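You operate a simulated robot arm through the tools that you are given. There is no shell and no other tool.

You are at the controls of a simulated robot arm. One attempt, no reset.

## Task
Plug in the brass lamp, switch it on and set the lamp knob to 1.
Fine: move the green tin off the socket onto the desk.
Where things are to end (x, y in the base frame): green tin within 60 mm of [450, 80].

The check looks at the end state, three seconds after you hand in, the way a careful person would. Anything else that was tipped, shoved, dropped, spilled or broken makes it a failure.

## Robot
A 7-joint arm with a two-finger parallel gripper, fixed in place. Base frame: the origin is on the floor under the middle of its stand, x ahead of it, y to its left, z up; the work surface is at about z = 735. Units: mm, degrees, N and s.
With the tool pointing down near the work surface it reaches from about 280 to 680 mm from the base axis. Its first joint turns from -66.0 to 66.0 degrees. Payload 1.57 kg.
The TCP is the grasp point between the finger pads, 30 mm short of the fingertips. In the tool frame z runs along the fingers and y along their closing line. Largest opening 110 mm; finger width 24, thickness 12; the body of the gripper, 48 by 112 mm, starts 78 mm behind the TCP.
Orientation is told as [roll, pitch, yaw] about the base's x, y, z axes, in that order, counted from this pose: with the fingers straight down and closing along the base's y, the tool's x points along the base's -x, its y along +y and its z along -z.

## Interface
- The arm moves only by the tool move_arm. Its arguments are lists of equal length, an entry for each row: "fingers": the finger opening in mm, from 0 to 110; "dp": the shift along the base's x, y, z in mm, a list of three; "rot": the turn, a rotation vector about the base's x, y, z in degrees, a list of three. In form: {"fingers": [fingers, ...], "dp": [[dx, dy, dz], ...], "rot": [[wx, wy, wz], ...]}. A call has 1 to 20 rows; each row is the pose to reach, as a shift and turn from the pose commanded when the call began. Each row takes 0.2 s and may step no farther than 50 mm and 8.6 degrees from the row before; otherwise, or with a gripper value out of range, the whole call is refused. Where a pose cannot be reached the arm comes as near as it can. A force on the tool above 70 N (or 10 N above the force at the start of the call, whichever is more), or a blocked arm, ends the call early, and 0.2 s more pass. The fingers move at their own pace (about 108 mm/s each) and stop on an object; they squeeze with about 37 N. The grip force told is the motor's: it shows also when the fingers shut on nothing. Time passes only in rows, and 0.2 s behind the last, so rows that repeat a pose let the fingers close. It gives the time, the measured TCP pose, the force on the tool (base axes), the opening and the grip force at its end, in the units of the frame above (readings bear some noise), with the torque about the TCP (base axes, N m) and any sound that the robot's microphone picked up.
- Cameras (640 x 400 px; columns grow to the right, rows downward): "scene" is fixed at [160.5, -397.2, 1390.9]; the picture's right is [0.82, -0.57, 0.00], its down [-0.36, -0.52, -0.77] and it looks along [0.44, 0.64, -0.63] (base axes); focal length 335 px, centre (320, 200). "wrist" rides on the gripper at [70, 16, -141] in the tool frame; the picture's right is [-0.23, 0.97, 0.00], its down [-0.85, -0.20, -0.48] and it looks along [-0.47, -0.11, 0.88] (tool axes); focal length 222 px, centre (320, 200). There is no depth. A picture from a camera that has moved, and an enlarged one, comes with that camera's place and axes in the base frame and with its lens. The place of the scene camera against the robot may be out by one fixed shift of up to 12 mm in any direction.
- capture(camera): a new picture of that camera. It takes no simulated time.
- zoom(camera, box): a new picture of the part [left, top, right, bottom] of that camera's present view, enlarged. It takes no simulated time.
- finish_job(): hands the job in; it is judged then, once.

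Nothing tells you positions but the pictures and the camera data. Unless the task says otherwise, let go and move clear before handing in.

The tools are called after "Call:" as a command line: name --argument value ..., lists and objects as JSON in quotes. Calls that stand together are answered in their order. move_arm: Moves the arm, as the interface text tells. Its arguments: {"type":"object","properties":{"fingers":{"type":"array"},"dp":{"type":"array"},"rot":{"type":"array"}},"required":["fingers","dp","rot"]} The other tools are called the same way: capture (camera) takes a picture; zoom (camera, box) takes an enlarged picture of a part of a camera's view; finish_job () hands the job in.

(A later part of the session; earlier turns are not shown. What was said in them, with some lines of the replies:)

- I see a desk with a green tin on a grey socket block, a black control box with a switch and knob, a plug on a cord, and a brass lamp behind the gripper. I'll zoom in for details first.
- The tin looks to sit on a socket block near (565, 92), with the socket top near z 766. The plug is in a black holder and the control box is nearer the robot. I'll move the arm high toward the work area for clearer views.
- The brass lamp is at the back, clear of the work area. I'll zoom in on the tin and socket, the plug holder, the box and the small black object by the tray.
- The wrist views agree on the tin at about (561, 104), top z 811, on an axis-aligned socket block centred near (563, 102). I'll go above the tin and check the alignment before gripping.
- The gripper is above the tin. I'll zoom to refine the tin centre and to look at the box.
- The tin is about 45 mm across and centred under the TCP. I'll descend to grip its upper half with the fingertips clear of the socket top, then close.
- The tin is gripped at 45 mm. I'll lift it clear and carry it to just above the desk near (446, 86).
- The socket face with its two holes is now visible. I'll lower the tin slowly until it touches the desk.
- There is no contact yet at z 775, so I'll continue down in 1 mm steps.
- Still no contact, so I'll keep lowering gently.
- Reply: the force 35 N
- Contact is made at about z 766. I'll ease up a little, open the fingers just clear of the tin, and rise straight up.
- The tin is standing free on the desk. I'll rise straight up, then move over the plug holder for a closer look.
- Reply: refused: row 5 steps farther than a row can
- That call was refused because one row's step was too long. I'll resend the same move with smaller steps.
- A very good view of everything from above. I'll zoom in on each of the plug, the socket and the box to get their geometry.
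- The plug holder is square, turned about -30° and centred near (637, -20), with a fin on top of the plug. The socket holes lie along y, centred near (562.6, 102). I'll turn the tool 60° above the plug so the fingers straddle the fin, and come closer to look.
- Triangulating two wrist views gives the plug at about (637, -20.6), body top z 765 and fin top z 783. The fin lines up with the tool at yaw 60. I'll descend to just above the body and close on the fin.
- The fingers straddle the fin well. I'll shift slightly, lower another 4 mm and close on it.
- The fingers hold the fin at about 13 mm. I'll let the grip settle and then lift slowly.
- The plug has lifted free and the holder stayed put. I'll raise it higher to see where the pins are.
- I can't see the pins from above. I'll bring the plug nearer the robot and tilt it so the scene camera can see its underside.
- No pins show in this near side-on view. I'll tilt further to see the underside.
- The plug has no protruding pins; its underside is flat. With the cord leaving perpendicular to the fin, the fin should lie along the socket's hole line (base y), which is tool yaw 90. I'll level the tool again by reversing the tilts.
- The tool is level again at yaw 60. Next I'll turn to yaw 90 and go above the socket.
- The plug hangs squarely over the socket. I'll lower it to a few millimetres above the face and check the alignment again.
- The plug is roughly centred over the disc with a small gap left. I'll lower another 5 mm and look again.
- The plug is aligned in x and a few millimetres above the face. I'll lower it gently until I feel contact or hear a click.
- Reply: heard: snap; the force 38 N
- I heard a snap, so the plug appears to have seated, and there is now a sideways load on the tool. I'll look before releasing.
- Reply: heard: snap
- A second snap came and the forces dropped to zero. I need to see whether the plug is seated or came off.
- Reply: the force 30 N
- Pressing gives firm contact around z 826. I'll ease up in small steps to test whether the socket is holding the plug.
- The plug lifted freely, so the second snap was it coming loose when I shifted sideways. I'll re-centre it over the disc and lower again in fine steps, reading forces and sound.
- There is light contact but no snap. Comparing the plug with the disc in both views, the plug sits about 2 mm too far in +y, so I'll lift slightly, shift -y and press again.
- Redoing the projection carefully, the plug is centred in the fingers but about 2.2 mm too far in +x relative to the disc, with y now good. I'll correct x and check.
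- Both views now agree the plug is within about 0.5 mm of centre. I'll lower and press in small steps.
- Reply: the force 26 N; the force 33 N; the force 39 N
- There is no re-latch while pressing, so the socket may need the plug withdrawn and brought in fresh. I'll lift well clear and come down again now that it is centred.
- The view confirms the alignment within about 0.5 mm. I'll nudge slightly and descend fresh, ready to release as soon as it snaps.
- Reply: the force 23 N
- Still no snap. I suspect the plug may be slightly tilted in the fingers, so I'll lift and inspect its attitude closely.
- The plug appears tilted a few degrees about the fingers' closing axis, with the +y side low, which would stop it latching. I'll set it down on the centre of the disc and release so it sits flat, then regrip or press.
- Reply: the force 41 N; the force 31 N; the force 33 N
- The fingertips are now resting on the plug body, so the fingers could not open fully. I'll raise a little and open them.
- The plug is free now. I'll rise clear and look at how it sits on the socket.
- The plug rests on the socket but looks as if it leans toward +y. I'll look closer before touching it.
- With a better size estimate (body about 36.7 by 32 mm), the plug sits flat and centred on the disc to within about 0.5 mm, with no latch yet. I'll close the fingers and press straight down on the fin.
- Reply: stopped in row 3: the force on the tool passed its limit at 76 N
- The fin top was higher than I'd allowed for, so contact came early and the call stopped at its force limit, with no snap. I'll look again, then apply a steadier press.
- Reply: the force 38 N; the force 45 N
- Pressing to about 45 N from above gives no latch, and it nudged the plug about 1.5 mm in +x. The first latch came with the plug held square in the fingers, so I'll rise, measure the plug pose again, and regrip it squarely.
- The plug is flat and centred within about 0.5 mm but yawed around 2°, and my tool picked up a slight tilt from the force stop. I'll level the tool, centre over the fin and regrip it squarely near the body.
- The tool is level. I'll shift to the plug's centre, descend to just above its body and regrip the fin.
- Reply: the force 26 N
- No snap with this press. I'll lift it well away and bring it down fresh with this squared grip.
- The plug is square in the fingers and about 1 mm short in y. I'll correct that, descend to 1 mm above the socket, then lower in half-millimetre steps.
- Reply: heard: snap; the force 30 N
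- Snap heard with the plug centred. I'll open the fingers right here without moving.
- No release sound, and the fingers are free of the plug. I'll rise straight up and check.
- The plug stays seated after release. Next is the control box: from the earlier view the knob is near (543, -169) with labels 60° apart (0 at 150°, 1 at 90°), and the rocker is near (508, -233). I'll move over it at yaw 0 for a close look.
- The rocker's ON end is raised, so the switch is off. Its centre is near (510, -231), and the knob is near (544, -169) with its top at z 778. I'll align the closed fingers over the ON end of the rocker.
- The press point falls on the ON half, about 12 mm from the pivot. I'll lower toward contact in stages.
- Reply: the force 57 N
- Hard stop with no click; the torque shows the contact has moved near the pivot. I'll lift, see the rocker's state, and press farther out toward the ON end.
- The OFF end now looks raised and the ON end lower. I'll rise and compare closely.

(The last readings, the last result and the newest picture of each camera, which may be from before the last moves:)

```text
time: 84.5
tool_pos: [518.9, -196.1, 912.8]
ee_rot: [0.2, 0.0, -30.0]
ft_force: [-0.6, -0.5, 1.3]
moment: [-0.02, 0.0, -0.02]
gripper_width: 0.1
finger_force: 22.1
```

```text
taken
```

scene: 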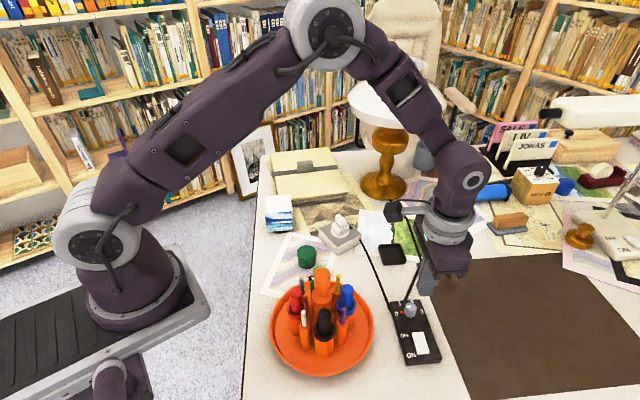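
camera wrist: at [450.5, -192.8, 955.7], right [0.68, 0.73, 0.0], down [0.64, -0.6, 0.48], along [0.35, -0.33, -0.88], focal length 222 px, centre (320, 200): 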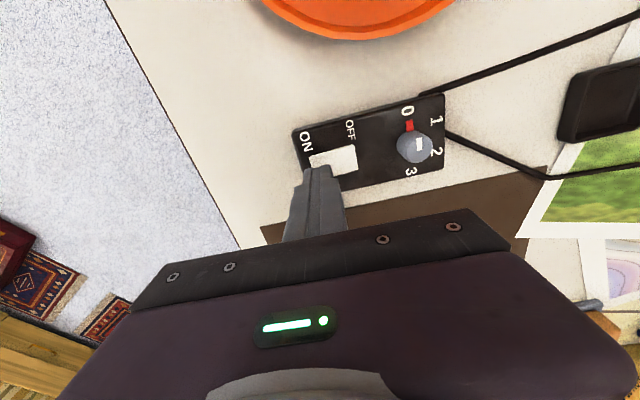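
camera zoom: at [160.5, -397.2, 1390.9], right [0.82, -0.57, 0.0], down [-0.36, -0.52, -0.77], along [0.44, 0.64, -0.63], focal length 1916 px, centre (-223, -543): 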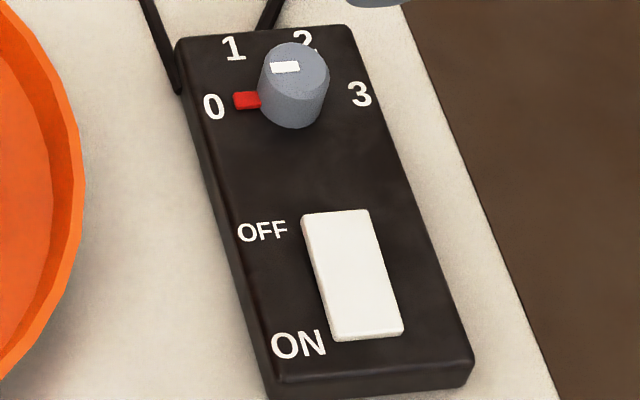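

The rocker's OFF end is now up and the ON end down, and it stays there, so the switch is on. Next I'll position over the knob with the fingers perpendicular to its pointer (yaw -30).

Call:
move_arm --fingers '[20, 44, 44, 44, 44]' --dp '[[12, 14, -10], [24.9, 27.3, -30], [24.9, 27.3, -60], [24.9, 27.3, -85], [24.9, 27.3, -85]]' --rot '[[0, 0, 0], [0, 0, 0], [0, 0, 0], [0, 0, 0], [0, 0, 0]]'

Call:
zoom --camera "wrist" --box '[240, 90, 400, 210]'

Call:
zoom --camera "scene" --box '[375, 250, 455, 340]'

```text
time: 85.7
tool_pos: [543.3, -166.5, 829.6]
ee_rot: [0.2, 0.1, -29.9]
ft_force: [0.2, 0.2, 0.4]
moment: [0.02, -0.02, -0.02]
gripper_width: 43.8
finger_force: 0.0
```

```text
3.33 times, centred on (320, 150) of wrist
camera zoom: at [490.2, -120.2, 970.9], right [0.68, 0.73, 0.0], down [0.64, -0.6, 0.48], along [0.35, -0.32, -0.88], focal length 740 px, centre (320, 367)
```

zoom: 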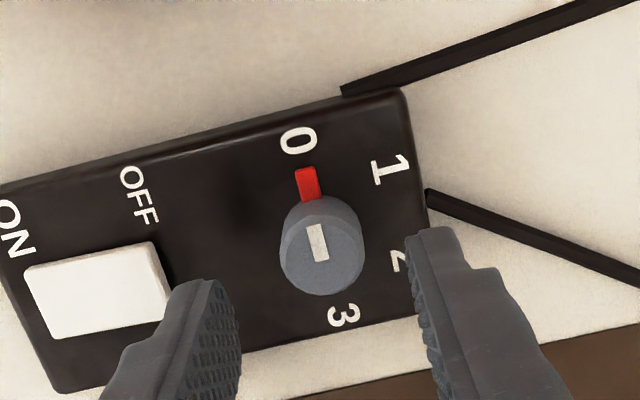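

```text
4.44 times, centred on (415, 295) of scene
camera zoom: at [160.5, -397.2, 1390.9], right [0.82, -0.57, 0.0], down [-0.36, -0.52, -0.77], along [0.44, 0.64, -0.63], focal length 1490 px, centre (-102, -222)
```

zoom: 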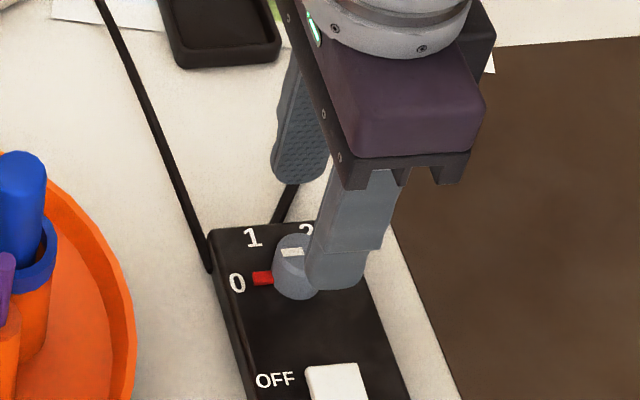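

The knob is centred between the fingers. I'll descend and grip it above the pointer.

Call:
move_arm --fingers '[44, 44, 44, 44, 34, 24, 16, 16, 16]' --dp '[[-0.4, 0.3, -15], [-0.6, 0.4, -30], [-0.6, 0.4, -36], [-0.6, 0.4, -38.5], [-0.6, 0.4, -38.5], [-0.6, 0.4, -38.5], [-0.6, 0.4, -38.5], [-0.6, 0.4, -38.5], [-0.6, 0.4, -38.5]]' --rot '[[0, 0, 0], [0, 0, 0], [0, 0, 0], [0, 0, 0], [0, 0, 0], [0, 0, 0], [0, 0, 0], [0, 0, 0], [0, 0, 0]]'

Call:
zoom --camera "wrist" --box '[240, 90, 400, 210]'

Call:
zoom --camera "scene" --box '[375, 270, 455, 360]'

```text
time: 87.7
tool_pos: [543.5, -168.4, 790.8]
ee_rot: [0.3, 0.1, -30.0]
ft_force: [-0.6, -0.5, -1.8]
moment: [-0.07, -0.05, -0.01]
gripper_width: 23.4
finger_force: 35.3
```

```text
3.33 times, centred on (320, 150) of wrist
camera zoom: at [490.5, -119.5, 932.1], right [0.68, 0.73, 0.0], down [0.64, -0.6, 0.48], along [0.35, -0.32, -0.88], focal length 740 px, centre (320, 367)
```

zoom: 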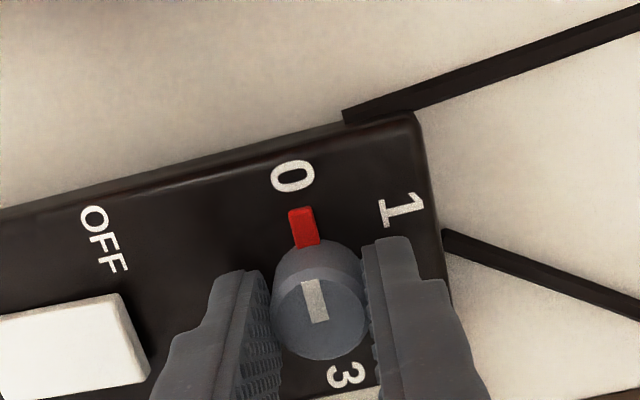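

```text
4.44 times, centred on (415, 315) of scene
camera zoom: at [160.6, -397.3, 1390.9], right [0.82, -0.57, 0.0], down [-0.36, -0.52, -0.77], along [0.44, 0.64, -0.63], focal length 1490 px, centre (-102, -311)
```

zoom: 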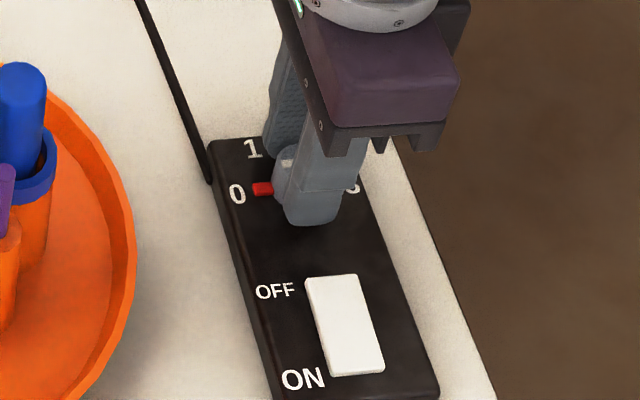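

The knob is gripped at 23 mm. I'll turn it 60° clockwise (seen from above), from 0 toward 1.

Call:
move_arm --fingers '[16, 16, 16, 16, 16, 16, 16, 16, 16, 16]' --dp '[[0, 0, 0], [0, 0, 0], [0, 0, 0], [0, 0, 0], [0, 0, 0], [0, 0, 0], [0, 0, 0], [0, 0, 0], [0, 0, 0], [0, 0, 0]]' --rot '[[0, 0, -7], [0, 0, -14], [0, 0, -21], [0, 0, -28], [0, 0, -35], [0, 0, -42], [0, 0, -49], [0, 0, -55], [0, 0, -60], [0, 0, -60]]'

Call:
capture --camera "wrist"

Call:
zoom --camera "scene" --box '[375, 270, 455, 360]'

Call:
capture --camera "scene"

```text
time: 89.9
tool_pos: [543.7, -167.7, 790.0]
ee_rot: [0.0, 0.2, -90.1]
ft_force: [15.6, 8.0, -32.1]
moment: [0.44, -0.37, 0.02]
gripper_width: 23.4
finger_force: 35.6
```

```text
taken
camera wrist: at [559.2, -98.3, 932.6], right [0.97, -0.23, 0.0], down [-0.2, -0.86, 0.48], along [-0.11, -0.46, -0.88], focal length 222 px, centre (320, 200)
```

wrist: 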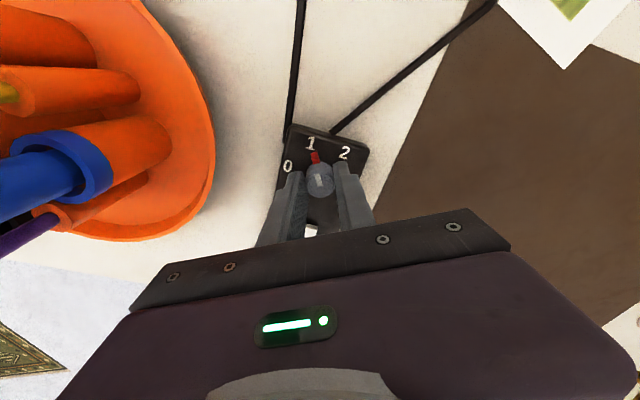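

```text
4.44 times, centred on (415, 315) of scene
camera zoom: at [161.4, -397.2, 1390.8], right [0.82, -0.57, 0.0], down [-0.36, -0.52, -0.77], along [0.44, 0.64, -0.63], focal length 1490 px, centre (-102, -311)
```

zoom: 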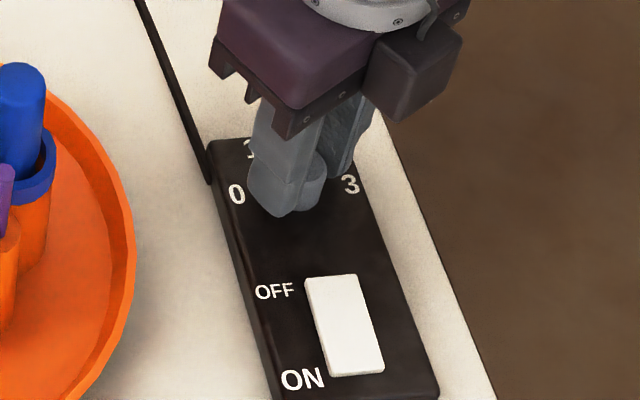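

```text
taken
```

scene: 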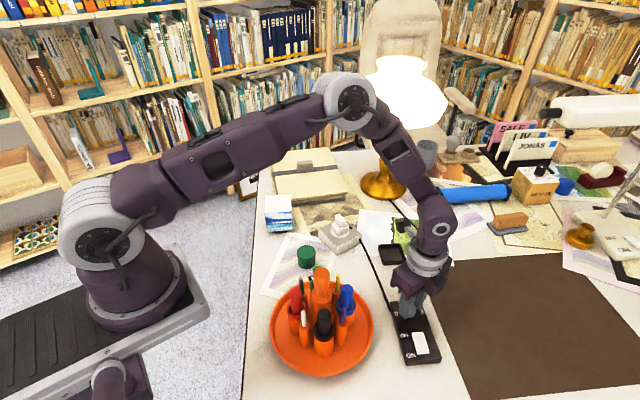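

The lamp is lit, so the plug, switch and knob are all working. I'll check the pointer against 1 before releasing.

Call:
zoom --camera "wrist" --box '[270, 115, 370, 205]'

```text
4.44 times, centred on (320, 160) of wrist
camera zoom: at [559.2, -98.3, 932.6], right [0.97, -0.23, 0.0], down [-0.2, -0.86, 0.48], along [-0.11, -0.46, -0.88], focal length 987 px, centre (320, 378)
```

zoom: 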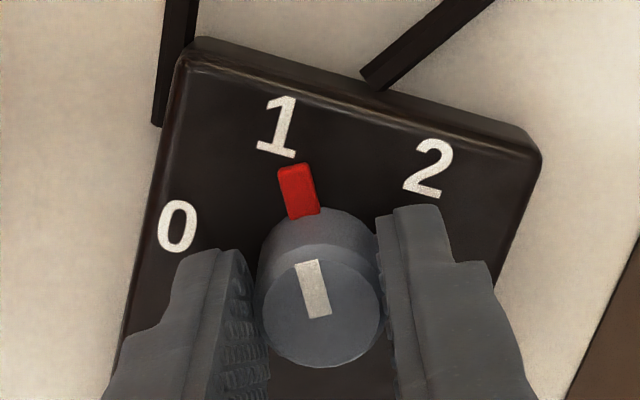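

The pointer is on 1. I'll open the fingers in place and rise straight up.

Call:
move_arm --fingers '[24, 28, 36, 44, 44]' --dp '[[0, 0, 0], [0, 0, 0], [0, 0, 0], [0, 0, 0], [0, 0, 0]]' --rot '[[0, 0, 0], [0, 0, 0], [0, 0, 0], [0, 0, 0], [0, 0, 0]]'

Call:
zoom --camera "wrist" --box '[270, 115, 370, 205]'

```text
time: 91.1
tool_pos: [542.7, -167.3, 790.5]
ee_rot: [0.2, 0.0, -90.0]
ft_force: [-0.9, 0.6, -0.5]
moment: [0.01, 0.0, 0.0]
gripper_width: 43.8
finger_force: 0.1
```

```text
4.44 times, centred on (320, 160) of wrist
camera zoom: at [558.4, -98.9, 933.1], right [0.97, -0.23, 0.0], down [-0.2, -0.86, 0.48], along [-0.11, -0.47, -0.88], focal length 987 px, centre (320, 378)
```

zoom: 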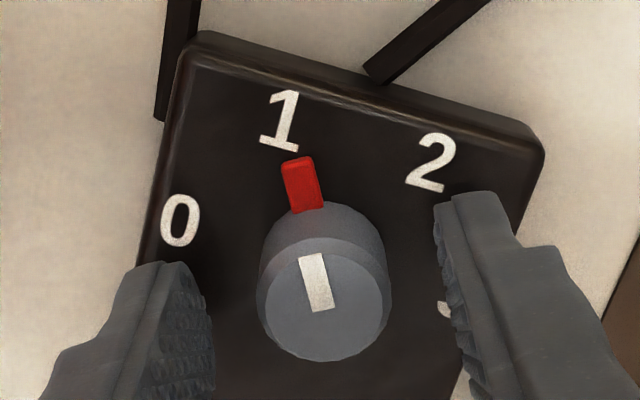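

The pointer lies at about 90°, straight at label 1. I'll rise and pull back to a clear position for a final check.

Call:
move_arm --fingers '[44, 44, 44, 44, 44, 44, 44]' --dp '[[0, 0, 10], [0, 0, 40], [0, 0, 80], [0, 0, 125], [-10, 10, 165], [-25, 20, 200], [-25, 20, 200]]' --rot '[[0, 0, 0], [0, 0, 0], [0, 0, 0], [0, 0, 0], [0, 0, 7], [0, 0, 14], [0, 0, 14]]'

Call:
move_arm --fingers '[44, 44, 44, 44, 44, 44, 44, 44, 44, 44]' --dp '[[-10, 5, 10], [-20, 10, 20], [-30, 15, 30], [-40, 20, 40], [-50, 25, 50], [-60, 30, 60], [-70, 35, 70], [-80, 40, 80], [-80, 40, 90], [-80, 40, 90]]' --rot '[[0, 0, 8], [0, 0, 16], [0, 0, 24], [0, 0, 32], [0, 0, 40], [0, 0, 48], [0, 0, 56], [0, 0, 64], [0, 0, 70], [0, 0, 70]]'

Call:
capture --camera "scene"

Call:
capture --camera "wrist"

```text
time: 92.7
tool_pos: [518.1, -148.0, 993.7]
ee_rot: [0.2, -0.1, -75.9]
ft_force: [-0.3, 0.6, 0.3]
moment: [-0.01, 0.02, -0.01]
gripper_width: 43.9
finger_force: 0.1
```

```text
time: 94.9
tool_pos: [438.0, -106.8, 1083.0]
ee_rot: [0.2, 0.0, -5.9]
ft_force: [-0.7, 0.4, 0.5]
moment: [0.03, 0.0, 0.01]
gripper_width: 44.0
finger_force: 0.0
```

```text
taken
```

scene: 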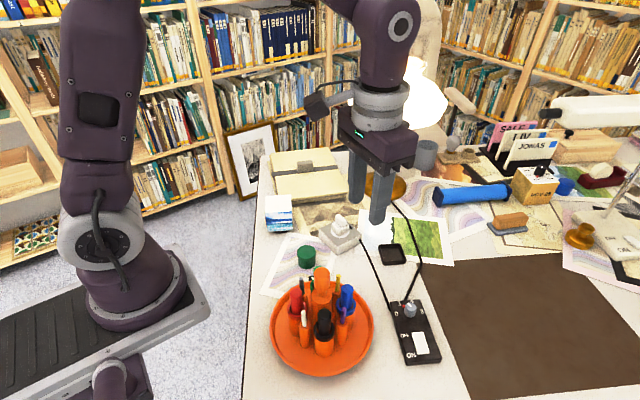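

```text
taken
camera wrist: at [370.0, -86.2, 1223.3], right [0.33, 0.95, 0.0], down [0.83, -0.29, 0.48], along [0.45, -0.15, -0.88], focal length 222 px, centre (320, 200)
```

wrist: 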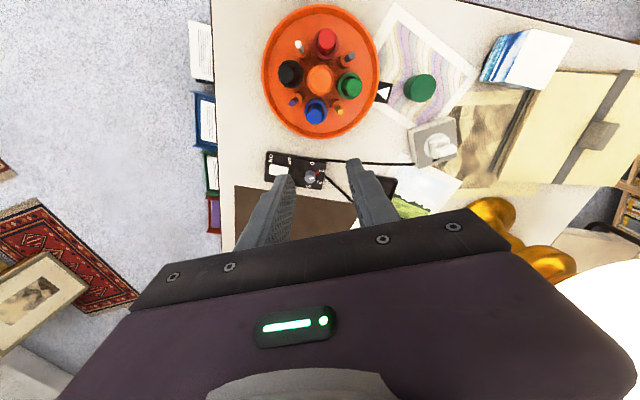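

Call:
zoom --camera "scene" --box '[250, 200, 410, 300]'

Call:
zoom --camera "scene" --box '[380, 290, 450, 370]'

Call:
zoom --camera "wrist" --box '[250, 60, 480, 200]'

```text
4.00 times, centred on (330, 250) of scene
camera zoom: at [160.5, -397.2, 1390.9], right [0.82, -0.57, 0.0], down [-0.36, -0.52, -0.77], along [0.44, 0.64, -0.63], focal length 1341 px, centre (280, 0)
```

zoom: 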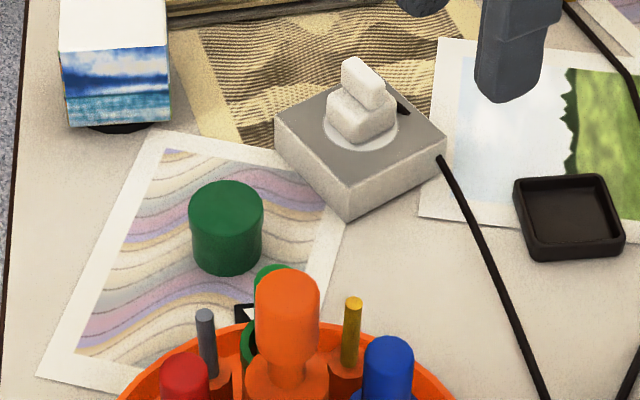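

```text
5.00 times, centred on (415, 330) of scene
camera zoom: at [160.5, -397.2, 1390.9], right [0.82, -0.57, 0.0], down [-0.36, -0.52, -0.77], along [0.44, 0.64, -0.63], focal length 1676 px, centre (-155, -450)
```

zoom: 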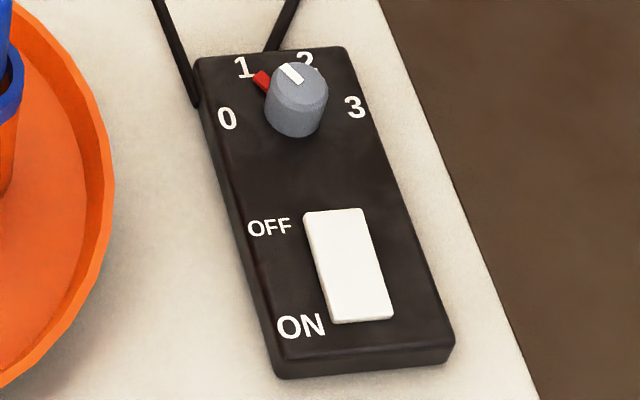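

```text
2.78 times, centred on (365, 130) of wrist
camera zoom: at [370.0, -86.2, 1223.3], right [0.33, 0.95, 0.0], down [0.83, -0.29, 0.48], along [0.45, -0.15, -0.88], focal length 618 px, centre (195, 395)
```

zoom: 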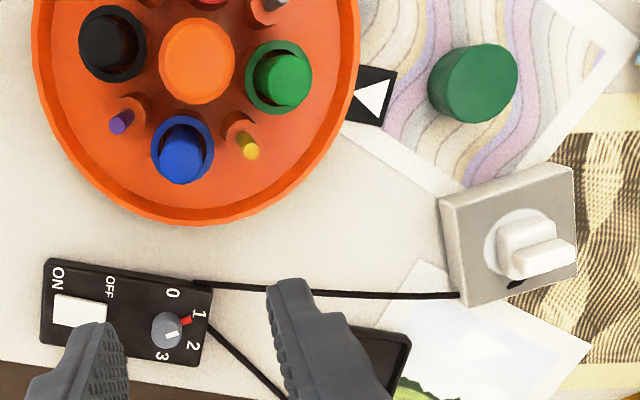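

Everything looks right: the brass lamp is lit, the plug is seated, the rocker is on and the pointer is at 1. The tin stands near (445, 87), nothing else has moved and the arm is clear, so I'll hand in.

Call:
finish_job

```text
The job is handed in.
```

The brass lamp is plugged in, switched on and lit, with its knob on 1. The job is handed in.

- **Green tin:** it stands upright on the desk at about (445, 87), roughly 9 mm from the target. It is on top of the wavy print that covers that spot.
- **Plug:** it latched on the first try, then came loose when I shifted it sideways. After several more tries it latched again, and I let go straight away. The lamp lighting up confirms it is connected.
- **Switch:** I heard no click, but the rocker stays tipped to ON.
- **Knob:** the pointer lines up with the 1.

The tray, plug holder, socket and other items looked unmoved in the final pictures. The arm is pulled back and clear of everything.
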